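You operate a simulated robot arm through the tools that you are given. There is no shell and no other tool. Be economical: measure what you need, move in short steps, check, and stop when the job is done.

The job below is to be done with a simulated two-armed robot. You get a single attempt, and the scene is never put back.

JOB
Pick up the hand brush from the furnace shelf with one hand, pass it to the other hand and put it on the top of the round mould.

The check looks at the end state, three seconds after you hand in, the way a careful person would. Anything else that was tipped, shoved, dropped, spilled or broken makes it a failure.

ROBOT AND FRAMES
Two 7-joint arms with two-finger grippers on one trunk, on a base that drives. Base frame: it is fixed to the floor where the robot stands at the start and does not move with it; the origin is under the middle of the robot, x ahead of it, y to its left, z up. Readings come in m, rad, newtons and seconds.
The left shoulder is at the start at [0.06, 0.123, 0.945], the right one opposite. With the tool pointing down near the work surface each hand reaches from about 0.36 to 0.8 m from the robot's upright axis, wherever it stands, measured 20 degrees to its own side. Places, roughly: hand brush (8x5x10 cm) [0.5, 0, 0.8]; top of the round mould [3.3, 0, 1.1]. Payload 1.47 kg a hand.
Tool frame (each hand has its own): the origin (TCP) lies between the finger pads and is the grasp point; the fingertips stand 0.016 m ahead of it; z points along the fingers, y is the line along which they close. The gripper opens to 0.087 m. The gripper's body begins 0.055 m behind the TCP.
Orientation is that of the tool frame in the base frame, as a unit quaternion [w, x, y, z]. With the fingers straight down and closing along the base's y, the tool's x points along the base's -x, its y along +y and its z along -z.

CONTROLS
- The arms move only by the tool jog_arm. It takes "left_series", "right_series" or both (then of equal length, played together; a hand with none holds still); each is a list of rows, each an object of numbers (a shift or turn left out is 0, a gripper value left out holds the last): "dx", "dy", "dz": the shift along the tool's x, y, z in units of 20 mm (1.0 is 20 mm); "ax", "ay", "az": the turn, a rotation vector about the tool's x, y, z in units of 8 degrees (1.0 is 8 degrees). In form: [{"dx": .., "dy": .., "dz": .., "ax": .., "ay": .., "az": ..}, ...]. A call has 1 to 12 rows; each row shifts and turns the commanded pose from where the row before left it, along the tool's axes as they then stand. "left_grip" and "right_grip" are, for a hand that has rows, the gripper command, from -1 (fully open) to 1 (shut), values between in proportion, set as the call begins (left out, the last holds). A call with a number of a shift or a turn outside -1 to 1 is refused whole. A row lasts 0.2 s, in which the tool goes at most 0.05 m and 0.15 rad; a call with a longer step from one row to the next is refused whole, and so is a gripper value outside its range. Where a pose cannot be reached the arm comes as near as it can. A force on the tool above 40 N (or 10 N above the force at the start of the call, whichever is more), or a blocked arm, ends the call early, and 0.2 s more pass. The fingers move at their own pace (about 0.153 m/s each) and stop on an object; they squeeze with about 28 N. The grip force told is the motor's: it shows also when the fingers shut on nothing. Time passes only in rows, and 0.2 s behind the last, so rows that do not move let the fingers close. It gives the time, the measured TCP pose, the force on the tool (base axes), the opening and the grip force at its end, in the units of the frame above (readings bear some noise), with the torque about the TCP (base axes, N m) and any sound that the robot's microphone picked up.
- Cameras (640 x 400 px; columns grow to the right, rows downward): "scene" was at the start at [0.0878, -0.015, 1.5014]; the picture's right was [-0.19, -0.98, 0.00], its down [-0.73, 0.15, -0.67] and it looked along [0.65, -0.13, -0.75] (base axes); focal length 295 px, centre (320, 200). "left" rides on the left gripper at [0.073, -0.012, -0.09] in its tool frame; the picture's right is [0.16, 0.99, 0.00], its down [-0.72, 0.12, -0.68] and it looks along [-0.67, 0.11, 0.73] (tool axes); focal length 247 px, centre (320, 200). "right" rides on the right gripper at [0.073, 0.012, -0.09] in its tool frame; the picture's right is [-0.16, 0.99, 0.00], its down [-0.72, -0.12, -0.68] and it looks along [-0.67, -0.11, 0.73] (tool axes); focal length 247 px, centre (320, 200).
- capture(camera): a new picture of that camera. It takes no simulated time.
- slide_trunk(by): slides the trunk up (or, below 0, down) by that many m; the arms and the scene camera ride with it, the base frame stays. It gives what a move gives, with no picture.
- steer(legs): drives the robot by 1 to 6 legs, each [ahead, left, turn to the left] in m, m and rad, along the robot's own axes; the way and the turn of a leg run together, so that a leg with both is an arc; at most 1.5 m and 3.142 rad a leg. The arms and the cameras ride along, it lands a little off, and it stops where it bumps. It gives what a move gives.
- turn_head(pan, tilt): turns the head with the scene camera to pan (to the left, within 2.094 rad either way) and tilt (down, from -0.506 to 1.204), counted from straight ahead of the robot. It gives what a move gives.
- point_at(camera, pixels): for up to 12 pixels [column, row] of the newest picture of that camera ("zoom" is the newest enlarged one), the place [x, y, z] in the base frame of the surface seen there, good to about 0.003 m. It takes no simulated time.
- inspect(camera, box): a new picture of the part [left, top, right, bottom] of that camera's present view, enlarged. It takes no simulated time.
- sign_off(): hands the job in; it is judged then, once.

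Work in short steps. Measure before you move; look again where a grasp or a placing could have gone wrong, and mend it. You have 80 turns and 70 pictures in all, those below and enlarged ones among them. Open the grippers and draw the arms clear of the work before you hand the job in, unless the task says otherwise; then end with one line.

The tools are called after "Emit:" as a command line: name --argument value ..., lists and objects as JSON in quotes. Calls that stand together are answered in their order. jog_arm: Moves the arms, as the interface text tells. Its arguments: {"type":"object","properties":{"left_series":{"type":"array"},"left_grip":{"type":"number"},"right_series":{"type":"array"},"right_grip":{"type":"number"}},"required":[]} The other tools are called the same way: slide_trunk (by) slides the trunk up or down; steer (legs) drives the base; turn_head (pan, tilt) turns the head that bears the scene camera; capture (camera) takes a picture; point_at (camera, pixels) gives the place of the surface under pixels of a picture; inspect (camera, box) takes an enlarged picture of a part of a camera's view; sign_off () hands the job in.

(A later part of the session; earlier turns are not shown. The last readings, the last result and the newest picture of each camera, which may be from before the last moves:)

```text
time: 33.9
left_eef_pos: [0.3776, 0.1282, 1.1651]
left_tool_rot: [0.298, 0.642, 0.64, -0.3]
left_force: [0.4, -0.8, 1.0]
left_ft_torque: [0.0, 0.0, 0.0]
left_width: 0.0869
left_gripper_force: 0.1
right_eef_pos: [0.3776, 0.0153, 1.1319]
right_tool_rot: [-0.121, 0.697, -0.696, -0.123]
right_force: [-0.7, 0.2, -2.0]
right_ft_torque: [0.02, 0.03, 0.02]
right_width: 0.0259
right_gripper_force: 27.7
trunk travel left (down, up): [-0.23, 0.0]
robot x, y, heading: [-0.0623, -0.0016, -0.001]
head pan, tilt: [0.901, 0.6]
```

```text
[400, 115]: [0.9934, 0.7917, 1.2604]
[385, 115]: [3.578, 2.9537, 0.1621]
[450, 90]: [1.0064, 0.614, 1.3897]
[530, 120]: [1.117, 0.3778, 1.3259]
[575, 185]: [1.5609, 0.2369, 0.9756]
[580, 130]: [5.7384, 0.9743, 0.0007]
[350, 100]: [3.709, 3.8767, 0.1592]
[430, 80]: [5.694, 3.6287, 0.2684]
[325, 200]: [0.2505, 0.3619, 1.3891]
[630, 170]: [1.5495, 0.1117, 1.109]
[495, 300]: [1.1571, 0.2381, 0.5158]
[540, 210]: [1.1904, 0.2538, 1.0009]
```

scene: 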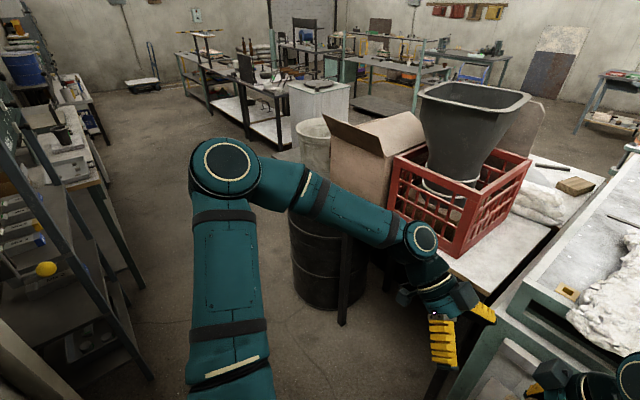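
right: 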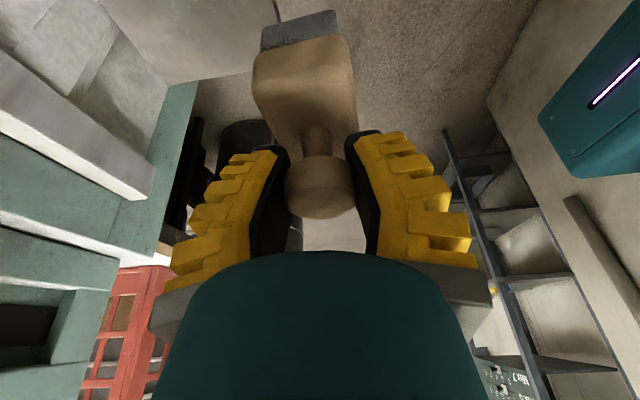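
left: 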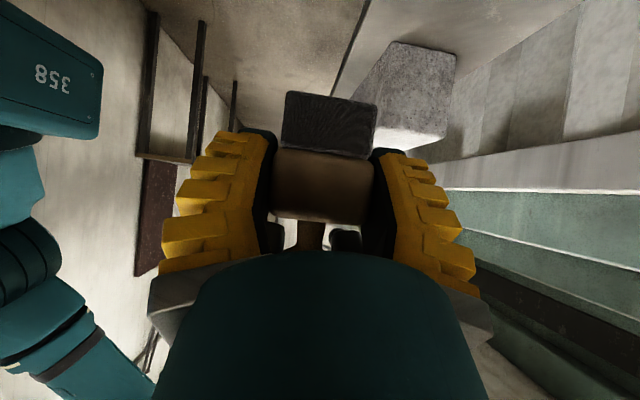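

The aisle between rack (x -0.2) and drum (x 0.66) fits the robot if it strafes. I go a little ahead and strafe left to y 1.45 in two legs.

Emit:
steer --legs '[[0.1, 0, 0], [0, 0.75, 0], [0, 0.7, 0]]'

Emit:
turn_head --pan 0.3 --tilt 0.5

Emit:
capture --camera "scene"

```text
time: 44.2
left_eef_pos: [0.4809, 1.1013, 1.164]
left_tool_rot: [0.3, 0.637, 0.645, -0.298]
left_force: [0.2, 0.2, 0.9]
left_ft_torque: [-0.01, 0.02, 0.01]
left_width: 0.0875
left_gripper_force: 0.1
right_eef_pos: [0.4809, 0.9878, 1.1315]
right_tool_rot: [-0.121, 0.701, -0.692, -0.124]
right_force: [-0.4, 1.1, -1.0]
right_ft_torque: [-0.01, 0.01, 0.0]
right_width: 0.0262
right_gripper_force: 28.3
trunk travel left (down, up): [-0.23, 0.0]
robot x, y, heading: [0.042, 0.967, 0.01]
head pan, tilt: [0.901, 0.6]
stopped in leg 3: the robot was blocked; the commanded pose is now the measured one
```

```text
time: 45.2
left_eef_pos: [0.4803, 1.099, 1.1647]
left_tool_rot: [0.3, 0.637, 0.644, -0.298]
left_force: [-0.4, 0.5, -0.5]
left_ft_torque: [0.02, -0.02, -0.04]
left_width: 0.0871
left_gripper_force: 0.1
right_eef_pos: [0.4806, 0.9862, 1.1329]
right_tool_rot: [-0.121, 0.701, -0.692, -0.125]
right_force: [0.2, 0.2, -2.2]
right_ft_torque: [0.02, -0.01, 0.01]
right_width: 0.0261
right_gripper_force: 28.0
trunk travel left (down, up): [-0.23, 0.0]
robot x, y, heading: [0.0449, 0.9677, 0.013]
head pan, tilt: [0.3, 0.499]
```

```text
38 pictures are left
```

scene: 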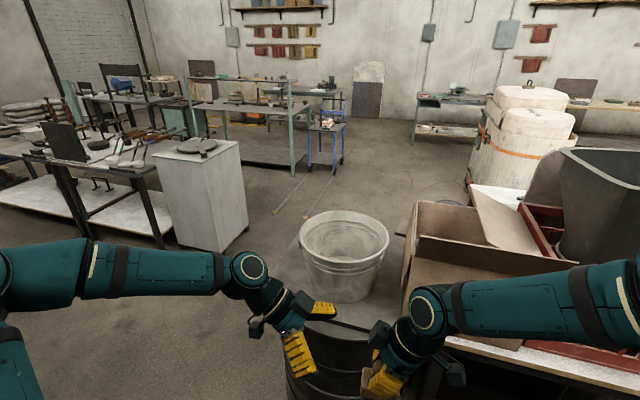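

Blocked at y 0.967, likely the base against the rack. I look down left to see what touches.

Emit:
turn_head --pan 1.7 --tilt 0.9

Emit:
capture --camera "scene"

Emit:
turn_head --pan 0.7 --tilt 1.1

Emit:
capture --camera "scene"

```text
time: 46.8
left_eef_pos: [0.4804, 1.0995, 1.1644]
left_tool_rot: [0.299, 0.638, 0.644, -0.299]
left_force: [0.0, 0.1, 1.4]
left_ft_torque: [0.02, 0.01, -0.01]
left_width: 0.0869
left_gripper_force: 0.1
right_eef_pos: [0.4796, 0.9857, 1.1317]
right_tool_rot: [-0.121, 0.701, -0.692, -0.124]
right_force: [-0.1, -0.3, -2.1]
right_ft_torque: [0.01, -0.01, -0.02]
right_width: 0.0262
right_gripper_force: 27.7
trunk travel left (down, up): [-0.23, 0.0]
robot x, y, heading: [0.0469, 0.9701, 0.009]
head pan, tilt: [1.7, 0.901]
```

```text
37 pictures are left
```

scene: 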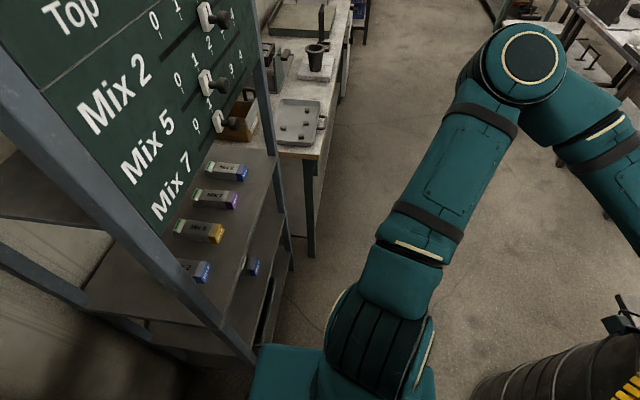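

```text
time: 48.0
left_eef_pos: [0.4807, 1.1, 1.1644]
left_tool_rot: [0.3, 0.637, 0.645, -0.297]
left_force: [-0.8, 0.4, -0.2]
left_ft_torque: [-0.03, 0.01, 0.01]
left_width: 0.0873
left_gripper_force: 0.1
right_eef_pos: [0.4804, 0.9861, 1.1324]
right_tool_rot: [-0.121, 0.701, -0.692, -0.124]
right_force: [0.9, -0.8, -1.3]
right_ft_torque: [0.02, -0.01, 0.02]
right_width: 0.0262
right_gripper_force: 27.9
trunk travel left (down, up): [-0.23, 0.0]
robot x, y, heading: [0.043, 0.9659, 0.008]
head pan, tilt: [0.7, 1.1]
```

```text
36 pictures are left
```

scene: 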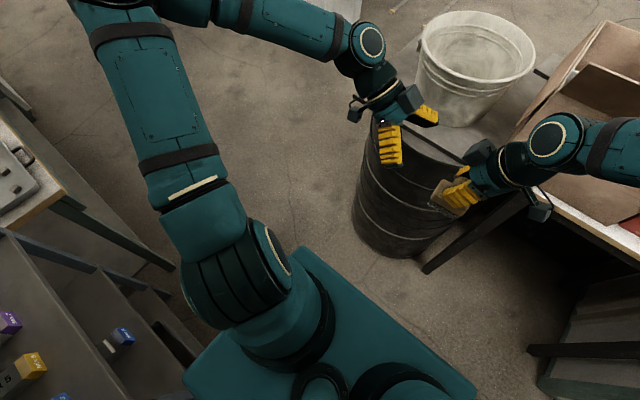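

The base plate's left edge is against the rack post. I measure the plate corners, rack and drum to find the free width.

Emit:
point_at --camera "scene" --pixels '[[300, 252], [470, 385], [192, 375], [360, 200], [365, 240], [170, 265], [185, 355], [75, 205], [400, 255], [430, 265], [155, 325], [60, 190]]'

```text
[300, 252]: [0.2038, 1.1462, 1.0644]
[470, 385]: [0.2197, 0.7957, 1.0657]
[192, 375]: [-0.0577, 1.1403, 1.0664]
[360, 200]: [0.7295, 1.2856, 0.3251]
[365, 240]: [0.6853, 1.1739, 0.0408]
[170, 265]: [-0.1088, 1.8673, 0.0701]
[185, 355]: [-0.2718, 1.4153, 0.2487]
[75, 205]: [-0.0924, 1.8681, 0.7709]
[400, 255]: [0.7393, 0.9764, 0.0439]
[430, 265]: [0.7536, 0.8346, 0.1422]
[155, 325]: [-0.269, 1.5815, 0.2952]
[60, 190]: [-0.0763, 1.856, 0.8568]
```

The base needs to be near x 0.22 to pass between rack and drum, so I first draw both hands in by 8 cm and up by 6 cm to stay off the bin.

Emit:
jog_arm --left_series '[{"dy": -0.9, "dx": -0.575, "dz": -0.48}, {"dy": -0.9, "dx": -0.575, "dz": -0.48}, {"dy": -0.9, "dx": -0.575, "dz": -0.48}, {"dy": -0.9, "dx": -0.575, "dz": -0.48}]' --right_series '[{"dy": 0.9, "dx": -0.26, "dz": -0.7}, {"dy": 0.9, "dx": -0.26, "dz": -0.7}, {"dy": 0.9, "dx": -0.26, "dz": -0.7}, {"dy": 0.9, "dx": -0.26, "dz": -0.7}]'

Emit:
steer --legs '[[0.03, -0.05, 0], [0.13, 0, 0]]'

Emit:
capture --camera "scene"

```text
time: 49.0
left_eef_pos: [0.4066, 1.0992, 1.2247]
left_tool_rot: [0.299, 0.638, 0.644, -0.297]
left_force: [0.3, 0.2, 0.1]
left_ft_torque: [0.03, 0.0, 0.0]
left_width: 0.0868
left_gripper_force: 0.2
right_eef_pos: [0.4057, 0.9859, 1.193]
right_tool_rot: [-0.122, 0.701, -0.692, -0.124]
right_force: [0.1, 0.2, -1.4]
right_ft_torque: [0.01, -0.04, -0.04]
right_width: 0.0264
right_gripper_force: 28.1
trunk travel left (down, up): [-0.23, 0.0]
robot x, y, heading: [0.046, 0.967, 0.009]
head pan, tilt: [0.7, 1.1]
```

```text
time: 51.1
left_eef_pos: [0.5692, 1.052, 1.2235]
left_tool_rot: [0.3, 0.637, 0.645, -0.298]
left_force: [0.7, 0.1, -0.2]
left_ft_torque: [-0.02, 0.05, -0.04]
left_width: 0.0871
left_gripper_force: 0.0
right_eef_pos: [0.5692, 0.9391, 1.1911]
right_tool_rot: [-0.121, 0.701, -0.691, -0.124]
right_force: [1.1, 0.7, -1.5]
right_ft_torque: [-0.02, 0.03, -0.01]
right_width: 0.0261
right_gripper_force: 27.8
trunk travel left (down, up): [-0.23, 0.0]
robot x, y, heading: [0.2047, 0.9198, 0.012]
head pan, tilt: [0.7, 1.1]
```

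```text
35 pictures are left
```

scene: 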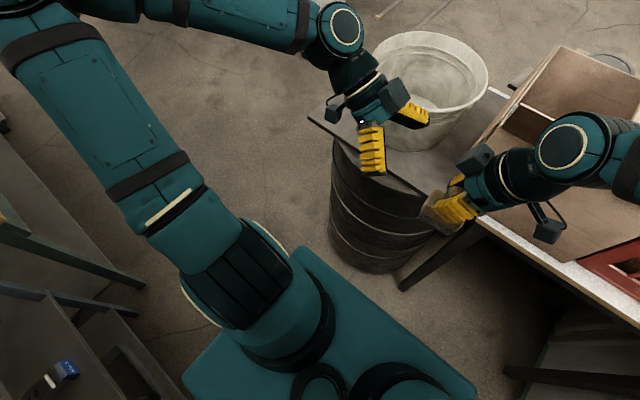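

I check the bin rim's height and the cardboard box against the hands before strafing past.

Emit:
point_at --camera "scene" --pixels '[[375, 42], [440, 140], [370, 90], [420, 145], [370, 40], [480, 80], [405, 195], [340, 130], [500, 130], [562, 50], [375, 150], [430, 230]]'

```text
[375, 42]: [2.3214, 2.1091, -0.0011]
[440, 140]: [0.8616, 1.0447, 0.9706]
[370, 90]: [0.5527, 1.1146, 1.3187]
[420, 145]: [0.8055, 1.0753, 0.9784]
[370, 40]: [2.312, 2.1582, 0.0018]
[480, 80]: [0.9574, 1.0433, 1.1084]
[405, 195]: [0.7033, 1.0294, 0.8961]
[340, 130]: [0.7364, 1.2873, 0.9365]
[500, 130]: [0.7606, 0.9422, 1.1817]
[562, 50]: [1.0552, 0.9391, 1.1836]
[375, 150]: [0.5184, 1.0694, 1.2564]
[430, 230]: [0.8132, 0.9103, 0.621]
```

Box front is x 0.76 and bin rim x ≥0.8 while the hands stay within x 0.63. I strafe left 1.05 m in two legs.

Emit:
steer --legs '[[0, 0.5, 0], [0, 0.55, 0]]'

Emit:
turn_head --pan 0.0 --tilt 0.5

Emit:
capture --camera "scene"

```text
time: 60.9
left_eef_pos: [0.5582, 2.103, 1.2237]
left_tool_rot: [0.3, 0.637, 0.645, -0.298]
left_force: [0.2, 0.9, -1.0]
left_ft_torque: [0.01, -0.01, -0.01]
left_width: 0.0869
left_gripper_force: 0.0
right_eef_pos: [0.5571, 1.989, 1.192]
right_tool_rot: [-0.121, 0.701, -0.692, -0.124]
right_force: [0.4, 0.1, -1.7]
right_ft_torque: [-0.02, -0.02, 0.05]
right_width: 0.0262
right_gripper_force: 27.7
trunk travel left (down, up): [-0.23, 0.0]
robot x, y, heading: [0.1929, 1.9737, 0.005]
head pan, tilt: [0.7, 1.1]
```

```text
time: 62.0
left_eef_pos: [0.558, 2.1023, 1.2253]
left_tool_rot: [0.3, 0.637, 0.645, -0.298]
left_force: [0.0, -0.1, 0.0]
left_ft_torque: [0.03, -0.02, -0.03]
left_width: 0.0869
left_gripper_force: 0.0
right_eef_pos: [0.5575, 1.989, 1.1919]
right_tool_rot: [-0.121, 0.701, -0.691, -0.125]
right_force: [-0.6, -1.1, -2.1]
right_ft_torque: [0.0, 0.0, 0.01]
right_width: 0.0261
right_gripper_force: 27.9
trunk travel left (down, up): [-0.23, 0.0]
robot x, y, heading: [0.1948, 1.9665, 0.01]
head pan, tilt: [0.0, 0.499]
```

```text
34 pictures are left
```

scene: 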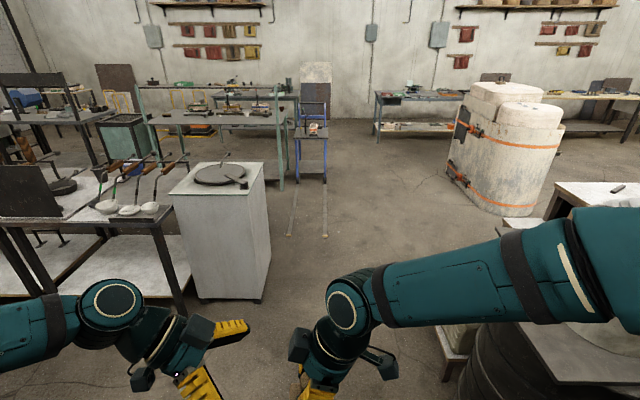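

Past the aisle. I measure the mould from here, the white cabinet corner and the floor path.

Emit:
inspect --camera "scene" --box '[420, 60, 612, 220]'

Emit:
point_at --camera "scene" --pixels '[[262, 300], [265, 190], [340, 230], [440, 210], [500, 215], [445, 370], [440, 330], [600, 190], [555, 200], [470, 385], [325, 180], [290, 235]]'

Emit:
point_at --camera "scene" --pixels '[[530, 108], [530, 115], [505, 120], [555, 120], [500, 92], [515, 88], [475, 90], [530, 102], [470, 130], [460, 180], [550, 180], [545, 92]]'

```text
2.50 times, centred on (516, 140) of scene
```

zoom: 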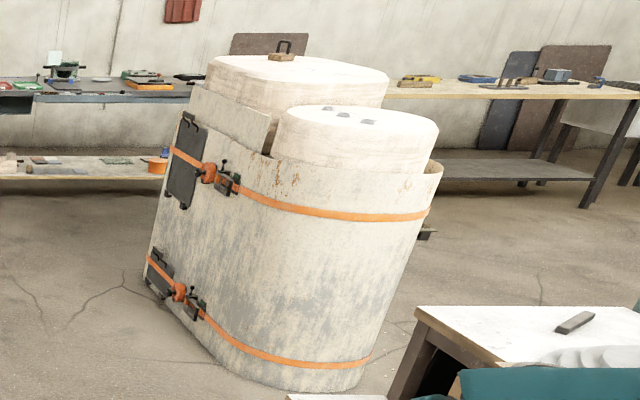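

```text
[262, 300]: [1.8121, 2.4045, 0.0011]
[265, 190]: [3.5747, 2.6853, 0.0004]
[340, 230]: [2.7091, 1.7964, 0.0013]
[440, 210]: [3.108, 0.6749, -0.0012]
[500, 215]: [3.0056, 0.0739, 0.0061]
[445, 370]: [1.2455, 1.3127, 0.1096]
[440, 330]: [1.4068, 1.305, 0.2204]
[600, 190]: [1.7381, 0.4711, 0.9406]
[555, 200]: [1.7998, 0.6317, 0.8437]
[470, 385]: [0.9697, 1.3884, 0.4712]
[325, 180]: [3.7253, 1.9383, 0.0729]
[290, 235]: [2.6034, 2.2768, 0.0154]
```

```text
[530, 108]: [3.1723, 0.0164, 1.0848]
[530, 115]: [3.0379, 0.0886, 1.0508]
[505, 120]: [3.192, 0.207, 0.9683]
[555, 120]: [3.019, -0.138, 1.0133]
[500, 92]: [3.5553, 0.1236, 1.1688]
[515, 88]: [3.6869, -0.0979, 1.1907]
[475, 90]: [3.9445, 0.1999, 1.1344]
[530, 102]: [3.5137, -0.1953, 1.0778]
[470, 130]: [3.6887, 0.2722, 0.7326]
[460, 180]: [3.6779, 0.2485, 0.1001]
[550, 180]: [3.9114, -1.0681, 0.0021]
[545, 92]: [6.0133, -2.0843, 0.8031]
```

Lane between low step (y 1.31) and white cabinet (y 2.40) suits y 1.8. I shift right 0.16 m and drive ahead 2.3 m.

Emit:
steer --legs '[[0, -0.16, -0.01], [1.2, 0, 0], [1.1, 0, 0]]'

Emit:
turn_head --pan -0.9 --tilt 0.55

Emit:
capture --camera "scene"

```text
time: 74.9
left_eef_pos: [2.8627, 1.9528, 1.224]
left_tool_rot: [0.299, 0.638, 0.644, -0.298]
left_force: [-0.2, -0.1, 0.6]
left_ft_torque: [0.05, 0.04, 0.01]
left_width: 0.087
left_gripper_force: 0.1
right_eef_pos: [2.8603, 1.8388, 1.1926]
right_tool_rot: [-0.122, 0.699, -0.694, -0.124]
right_force: [-0.2, -0.3, -0.8]
right_ft_torque: [0.01, 0.0, -0.01]
right_width: 0.0265
right_gripper_force: 28.6
trunk travel left (down, up): [-0.23, 0.0]
robot x, y, heading: [2.496, 1.8209, 0.002]
head pan, tilt: [0.0, 0.499]
```

```text
time: 76.1
left_eef_pos: [2.8612, 1.9536, 1.2249]
left_tool_rot: [0.3, 0.638, 0.643, -0.298]
left_force: [0.7, 0.2, -0.5]
left_ft_torque: [0.02, 0.01, 0.02]
left_width: 0.0871
left_gripper_force: 0.1
right_eef_pos: [2.8612, 1.839, 1.1918]
right_tool_rot: [-0.122, 0.699, -0.694, -0.124]
right_force: [0.9, 0.4, -1.2]
right_ft_torque: [0.03, 0.02, -0.02]
right_width: 0.0266
right_gripper_force: 28.3
trunk travel left (down, up): [-0.23, 0.0]
robot x, y, heading: [2.4963, 1.8218, 0.005]
head pan, tilt: [-0.901, 0.55]
```

```text
32 pictures are left
```

scene: 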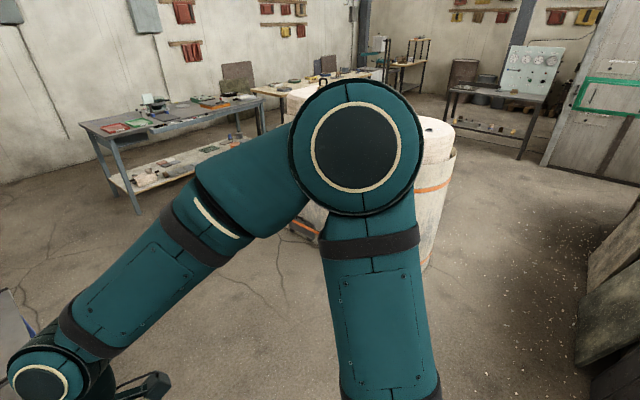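

The furnace's far end shows at right (610,280), the mould is behind the elbow. I measure the gap.

Emit:
point_at --camera "scene" --pixels '[[590, 260], [580, 345], [635, 200], [600, 330], [440, 200], [430, 270], [450, 135], [500, 250], [630, 280], [585, 385]]'

Emit:
turn_head --pan -1.4 --tilt 0.6

Emit:
capture --camera "scene"

```text
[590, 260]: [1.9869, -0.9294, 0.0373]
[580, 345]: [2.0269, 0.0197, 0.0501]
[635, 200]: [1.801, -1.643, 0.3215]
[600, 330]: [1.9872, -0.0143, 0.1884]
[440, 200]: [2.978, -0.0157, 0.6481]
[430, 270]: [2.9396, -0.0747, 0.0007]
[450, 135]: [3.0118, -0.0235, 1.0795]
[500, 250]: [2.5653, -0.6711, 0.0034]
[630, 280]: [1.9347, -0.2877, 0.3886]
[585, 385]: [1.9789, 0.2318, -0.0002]
```

```text
time: 77.0
left_eef_pos: [2.8609, 1.9524, 1.2252]
left_tool_rot: [0.299, 0.638, 0.644, -0.298]
left_force: [0.5, 0.3, 0.6]
left_ft_torque: [0.04, 0.0, -0.02]
left_width: 0.0872
left_gripper_force: 0.0
right_eef_pos: [2.8608, 1.8383, 1.1919]
right_tool_rot: [-0.122, 0.7, -0.693, -0.124]
right_force: [-0.3, 0.0, -1.8]
right_ft_torque: [0.01, -0.02, 0.01]
right_width: 0.0265
right_gripper_force: 28.2
trunk travel left (down, up): [-0.23, 0.0]
robot x, y, heading: [2.4961, 1.8211, 0.005]
head pan, tilt: [-1.4, 0.6]
```

```text
31 pictures are left
```

scene: 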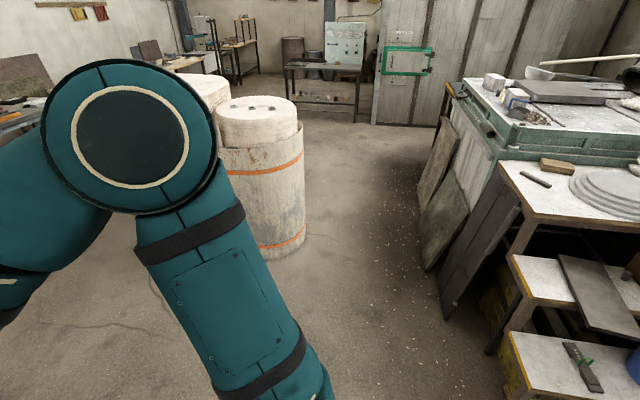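

The gap between leaning boards (x 2.03) and the mould foot (x 2.94) is 0.91 m; at x 2.49 the base fits with about 0.17 m each side. I strafe right in steps, first 0.9 m.

Emit:
steer --legs '[[0, -0.9, -0.003]]'

Emit:
capture --camera "scene"

```text
time: 85.2
left_eef_pos: [2.8665, 1.0577, 1.2232]
left_tool_rot: [0.299, 0.638, 0.644, -0.299]
left_force: [0.0, -0.8, 0.6]
left_ft_torque: [-0.01, 0.0, 0.01]
left_width: 0.087
left_gripper_force: 0.0
right_eef_pos: [2.865, 0.9456, 1.1911]
right_tool_rot: [-0.122, 0.699, -0.693, -0.124]
right_force: [0.7, -0.1, -0.8]
right_ft_torque: [0.03, 0.01, 0.03]
right_width: 0.0263
right_gripper_force: 28.2
trunk travel left (down, up): [-0.23, 0.0]
robot x, y, heading: [2.5033, 0.9288, 0.01]
head pan, tilt: [-1.4, 0.6]
```

```text
30 pictures are left
```

scene: 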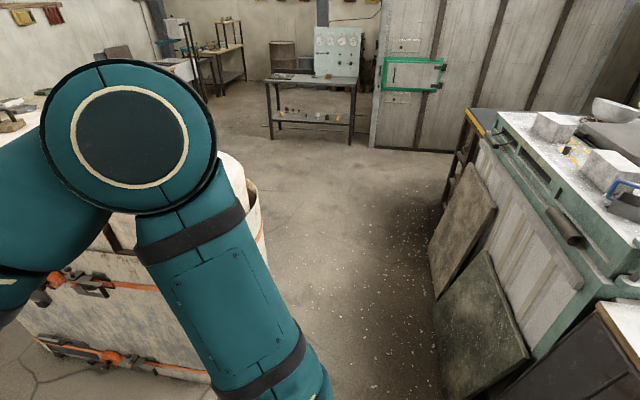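

Clear; the boards and furnace stay right of the path. I strafe another 0.82 m, then look at the mould top.

Emit:
steer --legs '[[-0.01, -0.42, -0.008], [0, -0.4, 0]]'

Emit:
turn_head --pan 0.0 --tilt 0.6

Emit:
capture --camera "scene"

```text
time: 93.1
left_eef_pos: [2.8579, 0.239, 1.2246]
left_tool_rot: [0.298, 0.64, 0.641, -0.3]
left_force: [-0.8, -0.6, 0.3]
left_ft_torque: [0.02, -0.03, 0.02]
left_width: 0.087
left_gripper_force: 0.0
right_eef_pos: [2.8566, 0.1253, 1.1916]
right_tool_rot: [-0.121, 0.698, -0.695, -0.123]
right_force: [0.5, -0.6, -0.9]
right_ft_torque: [-0.04, -0.01, 0.04]
right_width: 0.0263
right_gripper_force: 28.1
trunk travel left (down, up): [-0.23, 0.0]
robot x, y, heading: [2.4911, 0.11, 0.0]
head pan, tilt: [-1.4, 0.6]
```

```text
time: 94.6
left_eef_pos: [2.8588, 0.239, 1.2249]
left_tool_rot: [0.299, 0.641, 0.641, -0.3]
left_force: [-0.3, 0.2, -1.1]
left_ft_torque: [-0.03, 0.01, -0.01]
left_width: 0.0871
left_gripper_force: 0.0
right_eef_pos: [2.8572, 0.1257, 1.1928]
right_tool_rot: [-0.122, 0.697, -0.695, -0.124]
right_force: [-0.5, 1.4, -1.8]
right_ft_torque: [-0.02, 0.03, -0.02]
right_width: 0.0265
right_gripper_force: 28.2
trunk travel left (down, up): [-0.23, 0.0]
robot x, y, heading: [2.4915, 0.1096, -0.002]
head pan, tilt: [0.0, 0.6]
```

```text
29 pictures are left
```

scene: 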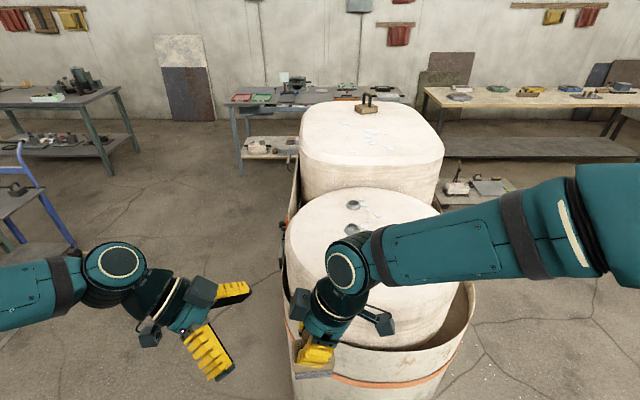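

The round mould's top lies ahead with small dark spots near (353,205) and (351,229). I measure its surface over many pixels and enlarge it.

Emit:
inspect --camera "scene" --box '[270, 170, 478, 300]'

Emit:
point_at --camera "scene" --pixels '[[310, 220], [330, 225], [353, 205], [351, 229], [380, 210], [400, 210], [315, 250], [360, 195], [410, 260], [400, 290], [420, 320], [370, 300]]'

```text
3.08 times, centred on (374, 235) of scene
```

zoom: 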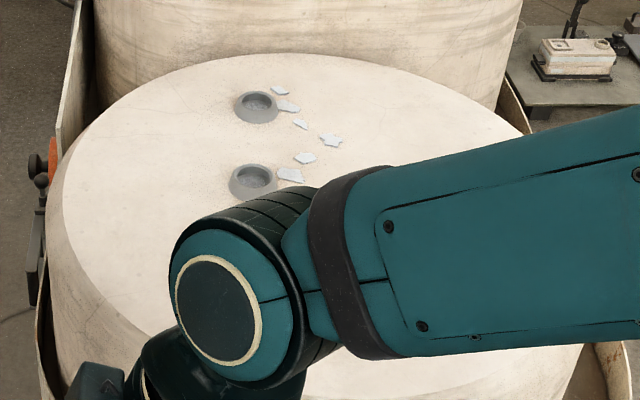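

```text
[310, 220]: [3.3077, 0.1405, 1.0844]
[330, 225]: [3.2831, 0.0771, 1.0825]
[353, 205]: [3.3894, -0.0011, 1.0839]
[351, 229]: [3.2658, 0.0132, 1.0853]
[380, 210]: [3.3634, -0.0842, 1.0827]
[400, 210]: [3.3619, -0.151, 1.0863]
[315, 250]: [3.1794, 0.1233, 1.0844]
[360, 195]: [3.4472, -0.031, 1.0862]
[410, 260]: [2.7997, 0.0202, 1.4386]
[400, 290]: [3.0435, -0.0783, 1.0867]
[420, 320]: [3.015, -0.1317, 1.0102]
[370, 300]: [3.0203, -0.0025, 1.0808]
```

The flat top is z 1.0845; grey cups sit at (3.39,0.00) and (3.27,0.01). The hidden part is under my forearm, so I check with the right camera.

Emit:
capture --camera "right"

Emit:
capture --camera "left"

```text
27 pictures are left
```

right: 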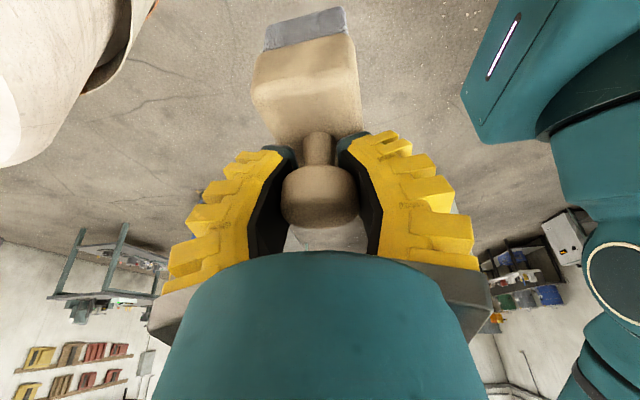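

```text
26 pictures are left
```

left: 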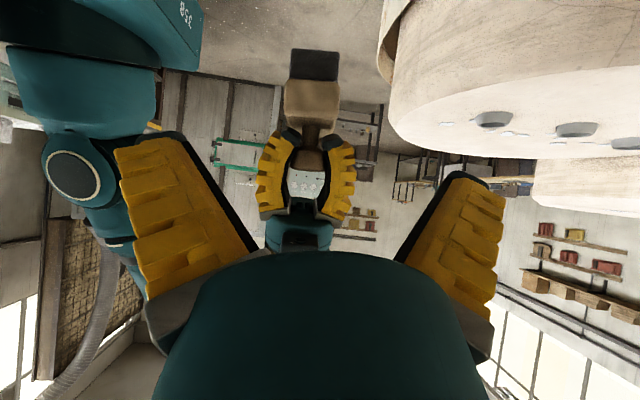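

The left view shows three cups in a row, so I measure them and the brush's bottom edge.

Emit:
point_at --camera "left" --pixels '[[495, 120], [575, 130], [635, 143], [430, 110], [450, 125], [293, 60], [337, 60], [293, 78], [337, 78], [288, 105], [338, 108], [395, 110]]'

Emit:
inspect --camera "left" --box '[250, 30, 378, 220]'

Emit:
inspect --camera "scene" --box '[260, 300, 388, 390]'

```text
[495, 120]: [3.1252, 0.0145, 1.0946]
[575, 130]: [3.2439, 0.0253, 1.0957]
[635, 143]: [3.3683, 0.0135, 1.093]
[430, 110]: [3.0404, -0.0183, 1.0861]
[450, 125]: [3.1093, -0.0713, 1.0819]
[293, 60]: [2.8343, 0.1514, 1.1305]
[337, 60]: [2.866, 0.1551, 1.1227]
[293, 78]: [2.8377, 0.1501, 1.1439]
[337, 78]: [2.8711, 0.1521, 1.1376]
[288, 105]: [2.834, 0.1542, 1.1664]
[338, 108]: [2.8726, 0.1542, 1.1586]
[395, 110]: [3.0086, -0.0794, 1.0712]
```

```text
2.11 times, centred on (314, 125) of left
```

zoom: 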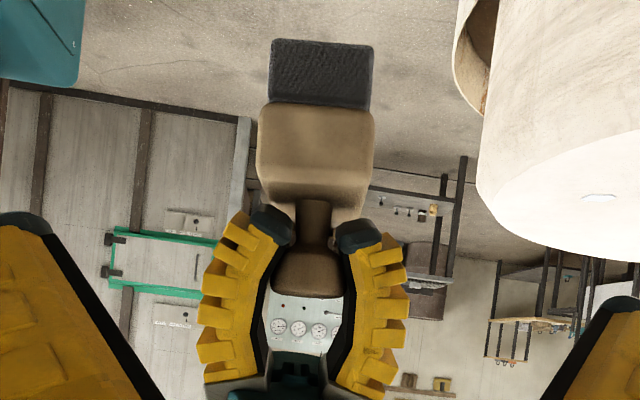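

```text
4.44 times, centred on (324, 345) of scene
```

zoom: 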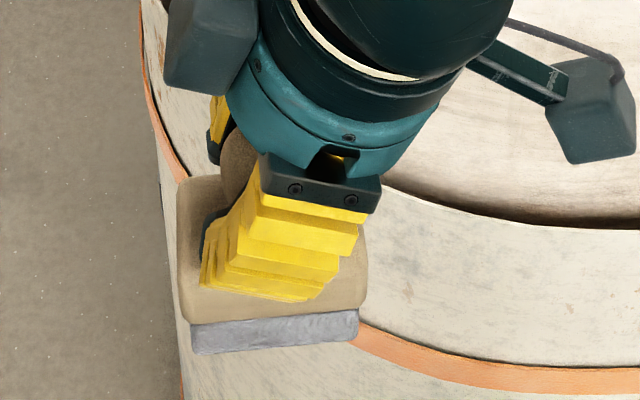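

Cups are at y≈0.015, so I pick the clear spot [3.19, 0.095] on the top. I raise the right hand 3 cm and withdraw the left hand outward, then drive 6 cm ahead.

Emit:
jog_arm --left_series '[{"dz": -0.9}, {"dz": -0.9}, {"dz": -0.9}, {"dz": -0.9}]' --right_series '[{"dx": -0.13, "dz": -0.35}, {"dx": -0.13, "dz": -0.35}, {"dx": -0.13, "dz": -0.35}, {"dx": -0.13, "dz": -0.35}]'

Emit:
steer --legs '[[0.06, 0, 0]]'

```text
time: 95.6
left_eef_pos: [2.8588, 0.295, 1.2705]
left_tool_rot: [0.299, 0.64, 0.642, -0.299]
left_force: [-0.1, -0.3, 0.2]
left_ft_torque: [-0.01, -0.02, 0.0]
left_width: 0.087
left_gripper_force: 0.1
right_eef_pos: [2.8562, 0.126, 1.2219]
right_tool_rot: [-0.122, 0.698, -0.695, -0.122]
right_force: [0.4, 0.5, -1.6]
right_ft_torque: [-0.02, 0.0, -0.01]
right_width: 0.0218
right_gripper_force: 28.2
trunk travel left (down, up): [-0.23, 0.0]
robot x, y, heading: [2.4937, 0.1117, -0.003]
head pan, tilt: [0.0, 0.6]
```

```text
time: 96.6
left_eef_pos: [2.9193, 0.295, 1.27]
left_tool_rot: [0.298, 0.64, 0.643, -0.299]
left_force: [0.3, 0.1, -0.1]
left_ft_torque: [-0.02, 0.04, -0.07]
left_width: 0.0873
left_gripper_force: 0.2
right_eef_pos: [2.9185, 0.1262, 1.221]
right_tool_rot: [-0.121, 0.698, -0.695, -0.125]
right_force: [0.5, -0.5, -1.2]
right_ft_torque: [0.0, 0.03, 0.01]
right_width: 0.0215
right_gripper_force: 27.6
trunk travel left (down, up): [-0.23, 0.0]
robot x, y, heading: [2.5534, 0.1068, 0.004]
head pan, tilt: [0.0, 0.6]
```

The right grip width fell from 0.026 to 0.0215 m, so the brush is creeping in the fingers. I look at once.

Emit:
capture --camera "right"

Emit:
inspect --camera "left" --box '[200, 0, 400, 240]'

Emit:
inspect --camera "scene" --box '[230, 270, 420, 400]'

```text
23 pictures are left
```

right: 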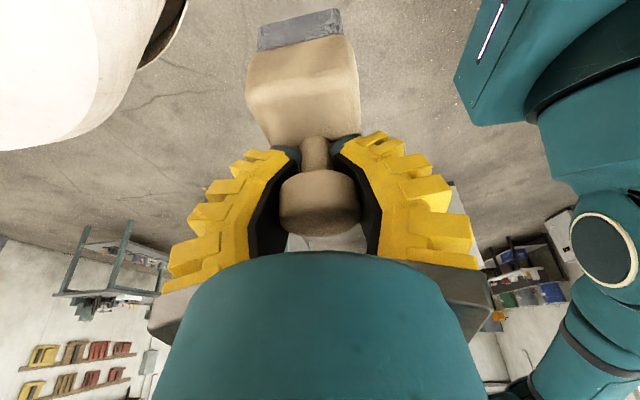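

```text
1.67 times, centred on (300, 120) of left
```

zoom: 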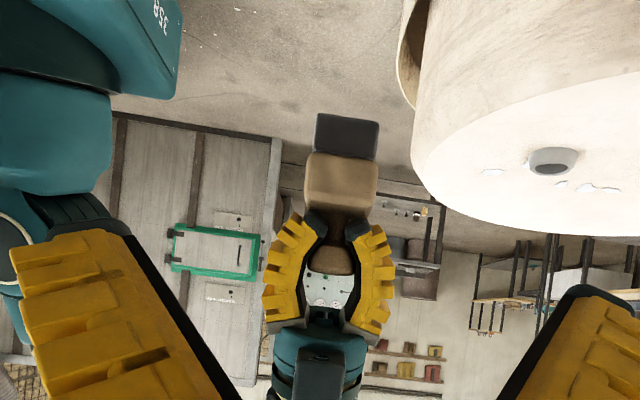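

```text
3.08 times, centred on (325, 335) of scene
```

zoom: 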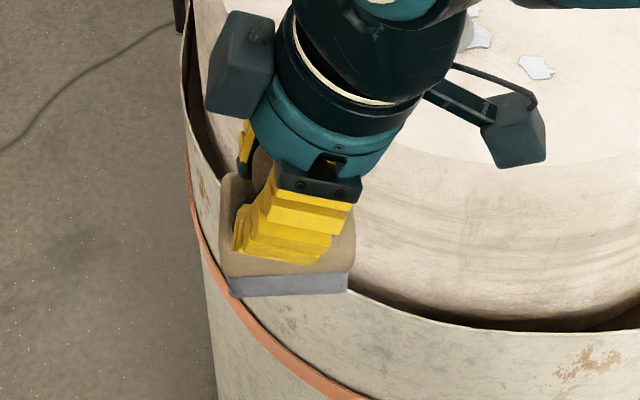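

The fingers have settled around the neck under the bulb, which holds the brush more securely. I measure its bottom edges for tilt before going on.

Emit:
point_at --camera "zoom" --pixels '[[236, 291], [343, 287], [290, 289], [232, 270], [350, 266], [240, 300], [225, 240], [345, 250]]'

Emit:
point_at --camera "left" --pixels '[[301, 72], [333, 75], [304, 72], [330, 75], [301, 91], [333, 95]]'

```text
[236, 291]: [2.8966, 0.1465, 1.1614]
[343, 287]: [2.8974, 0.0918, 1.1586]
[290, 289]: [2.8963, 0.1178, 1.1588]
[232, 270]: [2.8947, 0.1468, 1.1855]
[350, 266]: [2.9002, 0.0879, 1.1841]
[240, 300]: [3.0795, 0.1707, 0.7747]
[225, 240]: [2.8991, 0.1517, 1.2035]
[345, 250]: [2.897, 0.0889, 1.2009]
```

```text
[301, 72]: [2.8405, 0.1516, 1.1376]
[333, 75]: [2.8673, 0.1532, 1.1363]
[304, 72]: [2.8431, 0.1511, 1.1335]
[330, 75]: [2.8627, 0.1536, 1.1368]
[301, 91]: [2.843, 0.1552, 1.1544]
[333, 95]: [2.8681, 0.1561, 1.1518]
```

Level along y; the bottom is now about 0.062 m below the TCP. I measure the pitch along x with a fresh left view.

Emit:
inspect --camera "left" --box '[270, 50, 350, 120]'

Emit:
point_at --camera "zoom" --pixels '[[200, 100], [440, 150], [185, 250], [450, 295], [200, 70], [430, 105]]'

```text
5.71 times, centred on (310, 85) of left
```

zoom: 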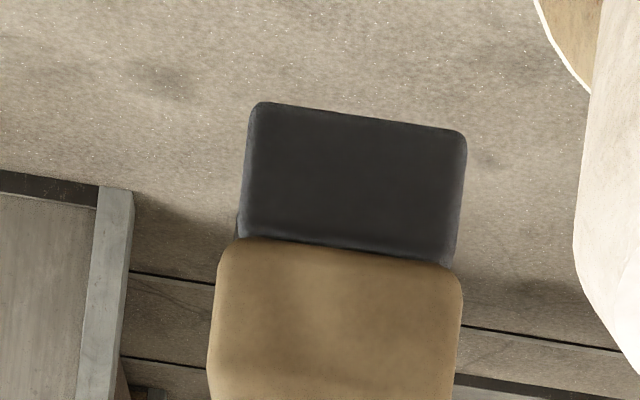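

```text
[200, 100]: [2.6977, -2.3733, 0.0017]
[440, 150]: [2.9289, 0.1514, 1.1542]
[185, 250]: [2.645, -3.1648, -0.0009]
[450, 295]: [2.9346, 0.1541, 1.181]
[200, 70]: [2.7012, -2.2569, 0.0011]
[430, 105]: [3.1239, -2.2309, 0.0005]
```

Emit:
point_at --camera "zoom" --pixels '[[262, 112], [455, 140], [300, 118], [420, 134], [250, 232], [445, 258], [225, 260], [450, 290]]'

```text
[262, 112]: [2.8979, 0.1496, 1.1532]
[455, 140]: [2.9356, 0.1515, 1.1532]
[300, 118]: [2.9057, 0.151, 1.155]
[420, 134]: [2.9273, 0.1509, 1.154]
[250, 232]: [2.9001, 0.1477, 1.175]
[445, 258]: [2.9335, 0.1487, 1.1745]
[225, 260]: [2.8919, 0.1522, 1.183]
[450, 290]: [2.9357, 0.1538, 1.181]
```

Brush is level, bottom at z 1.152, centre [2.917, 0.116]. I move it forward 0.273 m and 0.021 m right in two halves, still ~7 cm above the top.

Emit:
jog_arm --right_series '[{"dy": -0.975, "dx": 0.07, "dz": -0.026}, {"dy": -0.975, "dx": 0.07, "dz": -0.026}, {"dy": -0.975, "dx": 0.07, "dz": -0.026}, {"dy": -0.975, "dx": 0.07, "dz": -0.026}, {"dy": -0.975, "dx": 0.07, "dz": -0.026}, {"dy": -0.975, "dx": 0.07, "dz": -0.026}, {"dy": -0.975, "dx": 0.07, "dz": -0.026}]'

Emit:
jog_arm --right_series '[{"dy": -0.975, "dx": 0.07, "dz": -0.026}, {"dy": -0.975, "dx": 0.07, "dz": -0.026}, {"dy": -0.975, "dx": 0.07, "dz": -0.026}, {"dy": -0.975, "dx": 0.07, "dz": -0.026}, {"dy": -0.975, "dx": 0.07, "dz": -0.026}, {"dy": -0.975, "dx": 0.07, "dz": -0.026}, {"dy": -0.975, "dx": 0.07, "dz": -0.026}]'

Emit:
capture --camera "scene"

Emit:
capture --camera "right"

```text
time: 98.2
left_eef_pos: [2.9186, 0.2961, 1.2695]
left_tool_rot: [0.298, 0.64, 0.641, -0.3]
left_force: [0.9, -0.4, 0.5]
left_ft_torque: [0.0, 0.02, 0.03]
left_width: 0.0871
left_gripper_force: 0.0
right_eef_pos: [3.0545, 0.1158, 1.2208]
right_tool_rot: [-0.123, 0.697, -0.695, -0.125]
right_force: [0.1, 0.4, -1.5]
right_ft_torque: [0.0, 0.01, -0.01]
right_width: 0.0215
right_gripper_force: 27.4
trunk travel left (down, up): [-0.23, 0.0]
robot x, y, heading: [2.5507, 0.1083, -0.002]
head pan, tilt: [0.0, 0.6]
```

```text
time: 99.8
left_eef_pos: [2.918, 0.2949, 1.2704]
left_tool_rot: [0.298, 0.64, 0.641, -0.3]
left_force: [0.5, 0.5, -0.4]
left_ft_torque: [0.0, 0.0, -0.02]
left_width: 0.0872
left_gripper_force: 0.0
right_eef_pos: [3.1897, 0.1063, 1.2203]
right_tool_rot: [-0.121, 0.698, -0.695, -0.123]
right_force: [-0.2, 0.1, -1.7]
right_ft_torque: [0.03, 0.0, 0.01]
right_width: 0.0214
right_gripper_force: 28.0
trunk travel left (down, up): [-0.23, 0.0]
robot x, y, heading: [2.5512, 0.1111, -0.003]
head pan, tilt: [0.0, 0.6]
```

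```text
19 pictures are left
```

scene: 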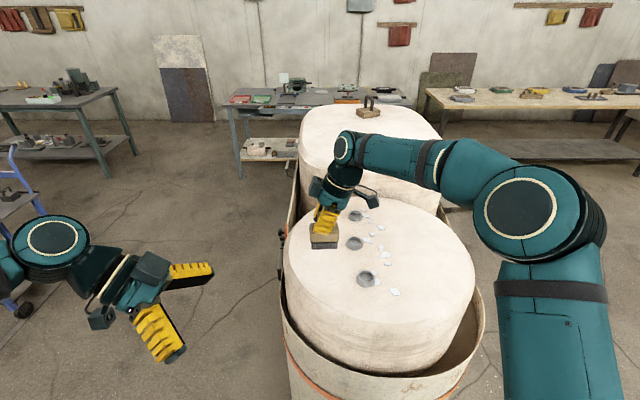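

```text
18 pictures are left
```

right: 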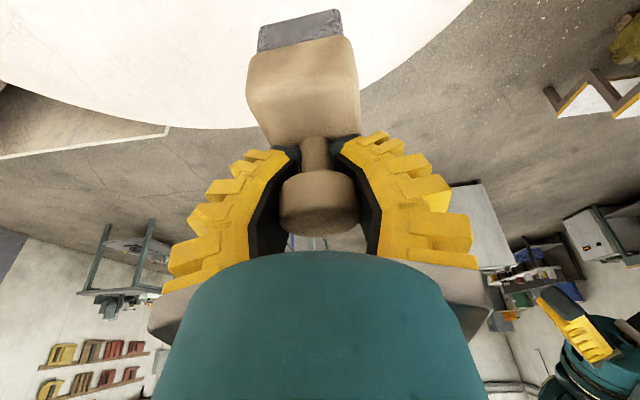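

Brush hovers left of the row of cups, which are at (366,278), (355,243), (355,215). I lower 5.5 cm, also shifting 1.5 cm toward the middle.

Emit:
jog_arm --right_series '[{"dx": 0.411, "dz": 0.5825}, {"dx": 0.411, "dz": 0.5825}, {"dx": 0.411, "dz": 0.5825}, {"dx": 0.411, "dz": 0.5825}, {}]'

Emit:
inspect --camera "scene" --box '[270, 170, 430, 300]'

Emit:
point_at --camera "zoom" --pixels '[[165, 240], [240, 235], [170, 270], [240, 265], [130, 240], [200, 280]]'

```text
time: 101.0
left_eef_pos: [2.917, 0.2945, 1.2713]
left_tool_rot: [0.298, 0.64, 0.642, -0.299]
left_force: [1.1, -0.6, 0.7]
left_ft_torque: [-0.06, 0.0, 0.02]
left_width: 0.0867
left_gripper_force: 0.1
right_eef_pos: [3.1903, 0.0911, 1.1655]
right_tool_rot: [-0.122, 0.698, -0.695, -0.123]
right_force: [-0.5, 1.9, -1.0]
right_ft_torque: [0.01, -0.01, -0.02]
right_width: 0.0213
right_gripper_force: 28.2
trunk travel left (down, up): [-0.23, 0.0]
robot x, y, heading: [2.5513, 0.1135, -0.006]
head pan, tilt: [0.0, 0.6]
```

```text
3.08 times, centred on (350, 235) of scene
```

zoom: 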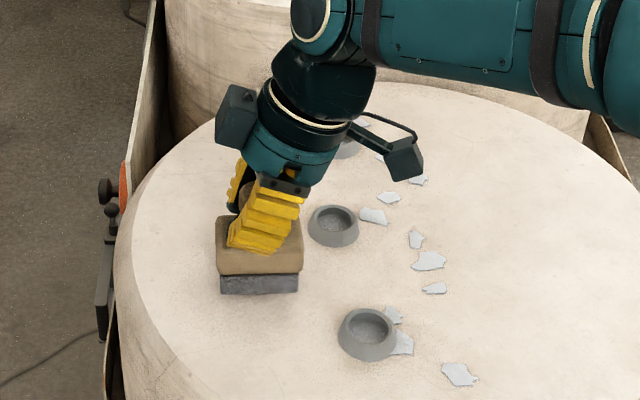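

```text
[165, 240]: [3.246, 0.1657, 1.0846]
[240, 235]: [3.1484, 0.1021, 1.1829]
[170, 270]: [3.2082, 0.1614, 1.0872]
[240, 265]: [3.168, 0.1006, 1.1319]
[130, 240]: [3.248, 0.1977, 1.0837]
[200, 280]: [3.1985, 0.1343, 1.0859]
```

The spot is clear and flat (z 1.085). I lower 10 mm and read the force.

Emit:
jog_arm --right_series '[{"dx": 0.085, "dz": 0.235}, {"dx": 0.085, "dz": 0.235}, {}]'

Emit:
inspect --camera "scene" --box '[290, 220, 370, 280]'

Emit:
point_at --camera "zoom" --pixels '[[200, 265], [340, 265], [260, 260], [260, 275], [260, 285], [260, 295]]'

```text
time: 101.8
left_eef_pos: [2.9179, 0.2951, 1.2705]
left_tool_rot: [0.298, 0.639, 0.642, -0.299]
left_force: [-0.7, -0.3, -0.2]
left_ft_torque: [0.0, 0.0, -0.01]
left_width: 0.0873
left_gripper_force: 0.0
right_eef_pos: [3.1894, 0.0912, 1.1556]
right_tool_rot: [-0.122, 0.698, -0.695, -0.124]
right_force: [-0.8, 0.7, -1.0]
right_ft_torque: [0.03, 0.01, -0.02]
right_width: 0.0213
right_gripper_force: 27.6
trunk travel left (down, up): [-0.23, 0.0]
robot x, y, heading: [2.5513, 0.1111, -0.0]
head pan, tilt: [0.0, 0.6]
```

```text
6.67 times, centred on (330, 250) of scene
```

zoom: 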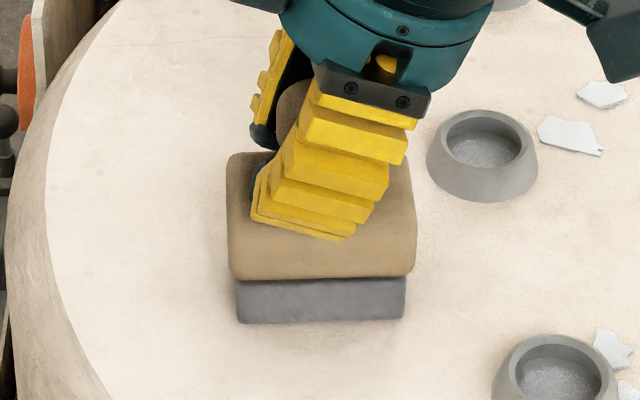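

```text
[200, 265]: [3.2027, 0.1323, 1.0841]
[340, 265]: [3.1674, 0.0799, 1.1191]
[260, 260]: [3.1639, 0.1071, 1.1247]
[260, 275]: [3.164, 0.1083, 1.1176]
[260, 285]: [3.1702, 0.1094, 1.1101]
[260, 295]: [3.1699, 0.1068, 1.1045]
```

Bottom edge is about 3–4 mm above the surface. I lower in 1.5 mm rows and watch the force.

Emit:
jog_arm --right_series '[{"dx": 0.026, "dz": 0.07}, {"dx": 0.026, "dz": 0.07}, {}]'

Emit:
jog_arm --right_series '[{"dx": 0.02, "dz": 0.055}, {}]'

```text
time: 102.6
left_eef_pos: [2.9179, 0.2938, 1.2709]
left_tool_rot: [0.298, 0.64, 0.641, -0.3]
left_force: [0.5, 0.0, 0.3]
left_ft_torque: [0.01, 0.0, 0.05]
left_width: 0.0869
left_gripper_force: 0.0
right_eef_pos: [3.1884, 0.0924, 1.1542]
right_tool_rot: [-0.122, 0.698, -0.694, -0.123]
right_force: [0.8, 0.4, 7.0]
right_ft_torque: [-0.31, -0.01, 0.06]
right_width: 0.0211
right_gripper_force: 27.7
trunk travel left (down, up): [-0.23, 0.0]
robot x, y, heading: [2.5554, 0.1097, 0.002]
head pan, tilt: [0.0, 0.6]
```

```text
time: 103.2
left_eef_pos: [2.9166, 0.2954, 1.2704]
left_tool_rot: [0.299, 0.64, 0.642, -0.299]
left_force: [0.2, 0.2, 1.1]
left_ft_torque: [-0.01, 0.05, 0.01]
left_width: 0.087
left_gripper_force: 0.0
right_eef_pos: [3.1893, 0.0925, 1.1533]
right_tool_rot: [-0.123, 0.698, -0.694, -0.122]
right_force: [2.5, 0.3, 16.2]
right_ft_torque: [-0.62, -0.03, 0.05]
right_width: 0.0215
right_gripper_force: 27.7
trunk travel left (down, up): [-0.23, 0.0]
robot x, y, heading: [2.5531, 0.1083, -0.005]
head pan, tilt: [0.0, 0.6]
```

Contact made (16 N). I ease up 1.5 mm, then open the gripper.

Emit:
jog_arm --right_series '[{"dx": -0.026, "dz": -0.07}, {}]'

Emit:
jog_arm --right_series '[{}, {}, {}, {}]' --right_grip -1

Emit:
inspect --camera "scene" --box '[270, 170, 430, 300]'

Emit:
capture --camera "right"

```text
time: 103.8
left_eef_pos: [2.9176, 0.2943, 1.2702]
left_tool_rot: [0.298, 0.641, 0.641, -0.299]
left_force: [0.1, -0.2, -0.2]
left_ft_torque: [0.04, 0.01, -0.01]
left_width: 0.0871
left_gripper_force: 0.2
right_eef_pos: [3.1879, 0.0919, 1.1542]
right_tool_rot: [-0.121, 0.699, -0.694, -0.124]
right_force: [3.0, 3.0, 12.0]
right_ft_torque: [-0.18, -0.12, 0.03]
right_width: 0.0214
right_gripper_force: 27.8
trunk travel left (down, up): [-0.23, 0.0]
robot x, y, heading: [2.555, 0.1103, -0.002]
head pan, tilt: [0.0, 0.6]
```

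```text
time: 104.8
left_eef_pos: [2.9186, 0.2941, 1.2706]
left_tool_rot: [0.298, 0.64, 0.642, -0.299]
left_force: [1.0, 0.0, -0.2]
left_ft_torque: [-0.03, 0.02, 0.0]
left_width: 0.087
left_gripper_force: 0.0
right_eef_pos: [3.1889, 0.0916, 1.1541]
right_tool_rot: [-0.121, 0.697, -0.695, -0.123]
right_force: [-0.3, 0.0, 0.2]
right_ft_torque: [0.01, 0.02, 0.01]
right_width: 0.087
right_gripper_force: 0.1
trunk travel left (down, up): [-0.23, 0.0]
robot x, y, heading: [2.5536, 0.1081, -0.0]
head pan, tilt: [0.0, 0.6]
```

```text
3.08 times, centred on (350, 235) of scene
```

zoom: 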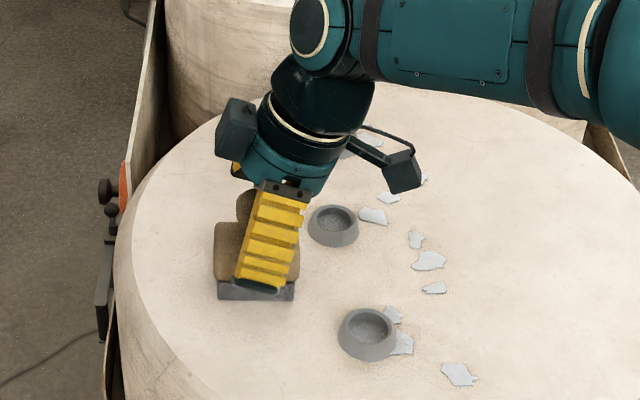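

```text
14 pictures are left
```

right: 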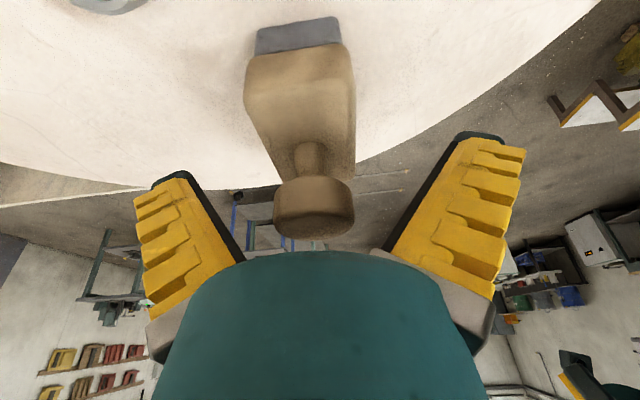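

The fingers are clear of the knob on both sides and the brush stands flat. I withdraw the right hand 0.16 m along its fingers.

Emit:
jog_arm --right_series '[{"dz": -0.5}, {"dz": -1}, {"dz": -1}, {"dz": -1}, {"dz": -1}, {"dz": -1}, {"dz": -1}, {"dz": -1}]'

Emit:
jog_arm --right_series '[{"dy": 1}, {"dy": 1}, {"dy": 1}, {"dy": 1}, {"dy": 1}, {"dy": 1}, {"dy": 1}, {"dy": 1}, {"dy": 1}, {"dy": 1}, {"dy": 1}, {"dy": 1}]'

Emit:
capture --camera "scene"

```text
time: 106.6
left_eef_pos: [2.9171, 0.2945, 1.2706]
left_tool_rot: [0.298, 0.64, 0.642, -0.299]
left_force: [0.6, 0.7, -0.2]
left_ft_torque: [0.06, -0.01, 0.0]
left_width: 0.0873
left_gripper_force: 0.1
right_eef_pos: [3.1892, 0.0396, 1.2956]
right_tool_rot: [-0.122, 0.698, -0.694, -0.124]
right_force: [-0.1, 0.1, -0.1]
right_ft_torque: [0.01, 0.01, -0.03]
right_width: 0.087
right_gripper_force: 0.1
trunk travel left (down, up): [-0.23, 0.0]
robot x, y, heading: [2.5553, 0.112, -0.001]
head pan, tilt: [0.0, 0.6]
```

```text
time: 109.2
left_eef_pos: [2.917, 0.2958, 1.2697]
left_tool_rot: [0.298, 0.641, 0.641, -0.3]
left_force: [0.3, -0.7, 0.4]
left_ft_torque: [-0.01, 0.02, -0.01]
left_width: 0.0871
left_gripper_force: 0.1
right_eef_pos: [2.9482, 0.0385, 1.2951]
right_tool_rot: [-0.123, 0.698, -0.695, -0.123]
right_force: [0.5, 0.1, 0.6]
right_ft_torque: [0.0, -0.03, 0.01]
right_width: 0.0872
right_gripper_force: 0.1
trunk travel left (down, up): [-0.23, 0.0]
robot x, y, heading: [2.5502, 0.1076, 0.001]
head pan, tilt: [0.0, 0.6]
```

```text
13 pictures are left
```

scene: 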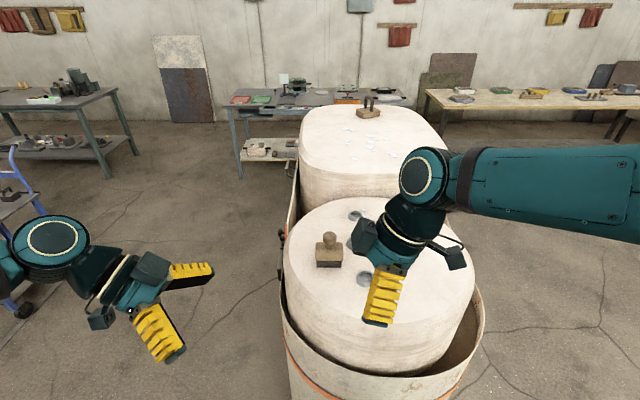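

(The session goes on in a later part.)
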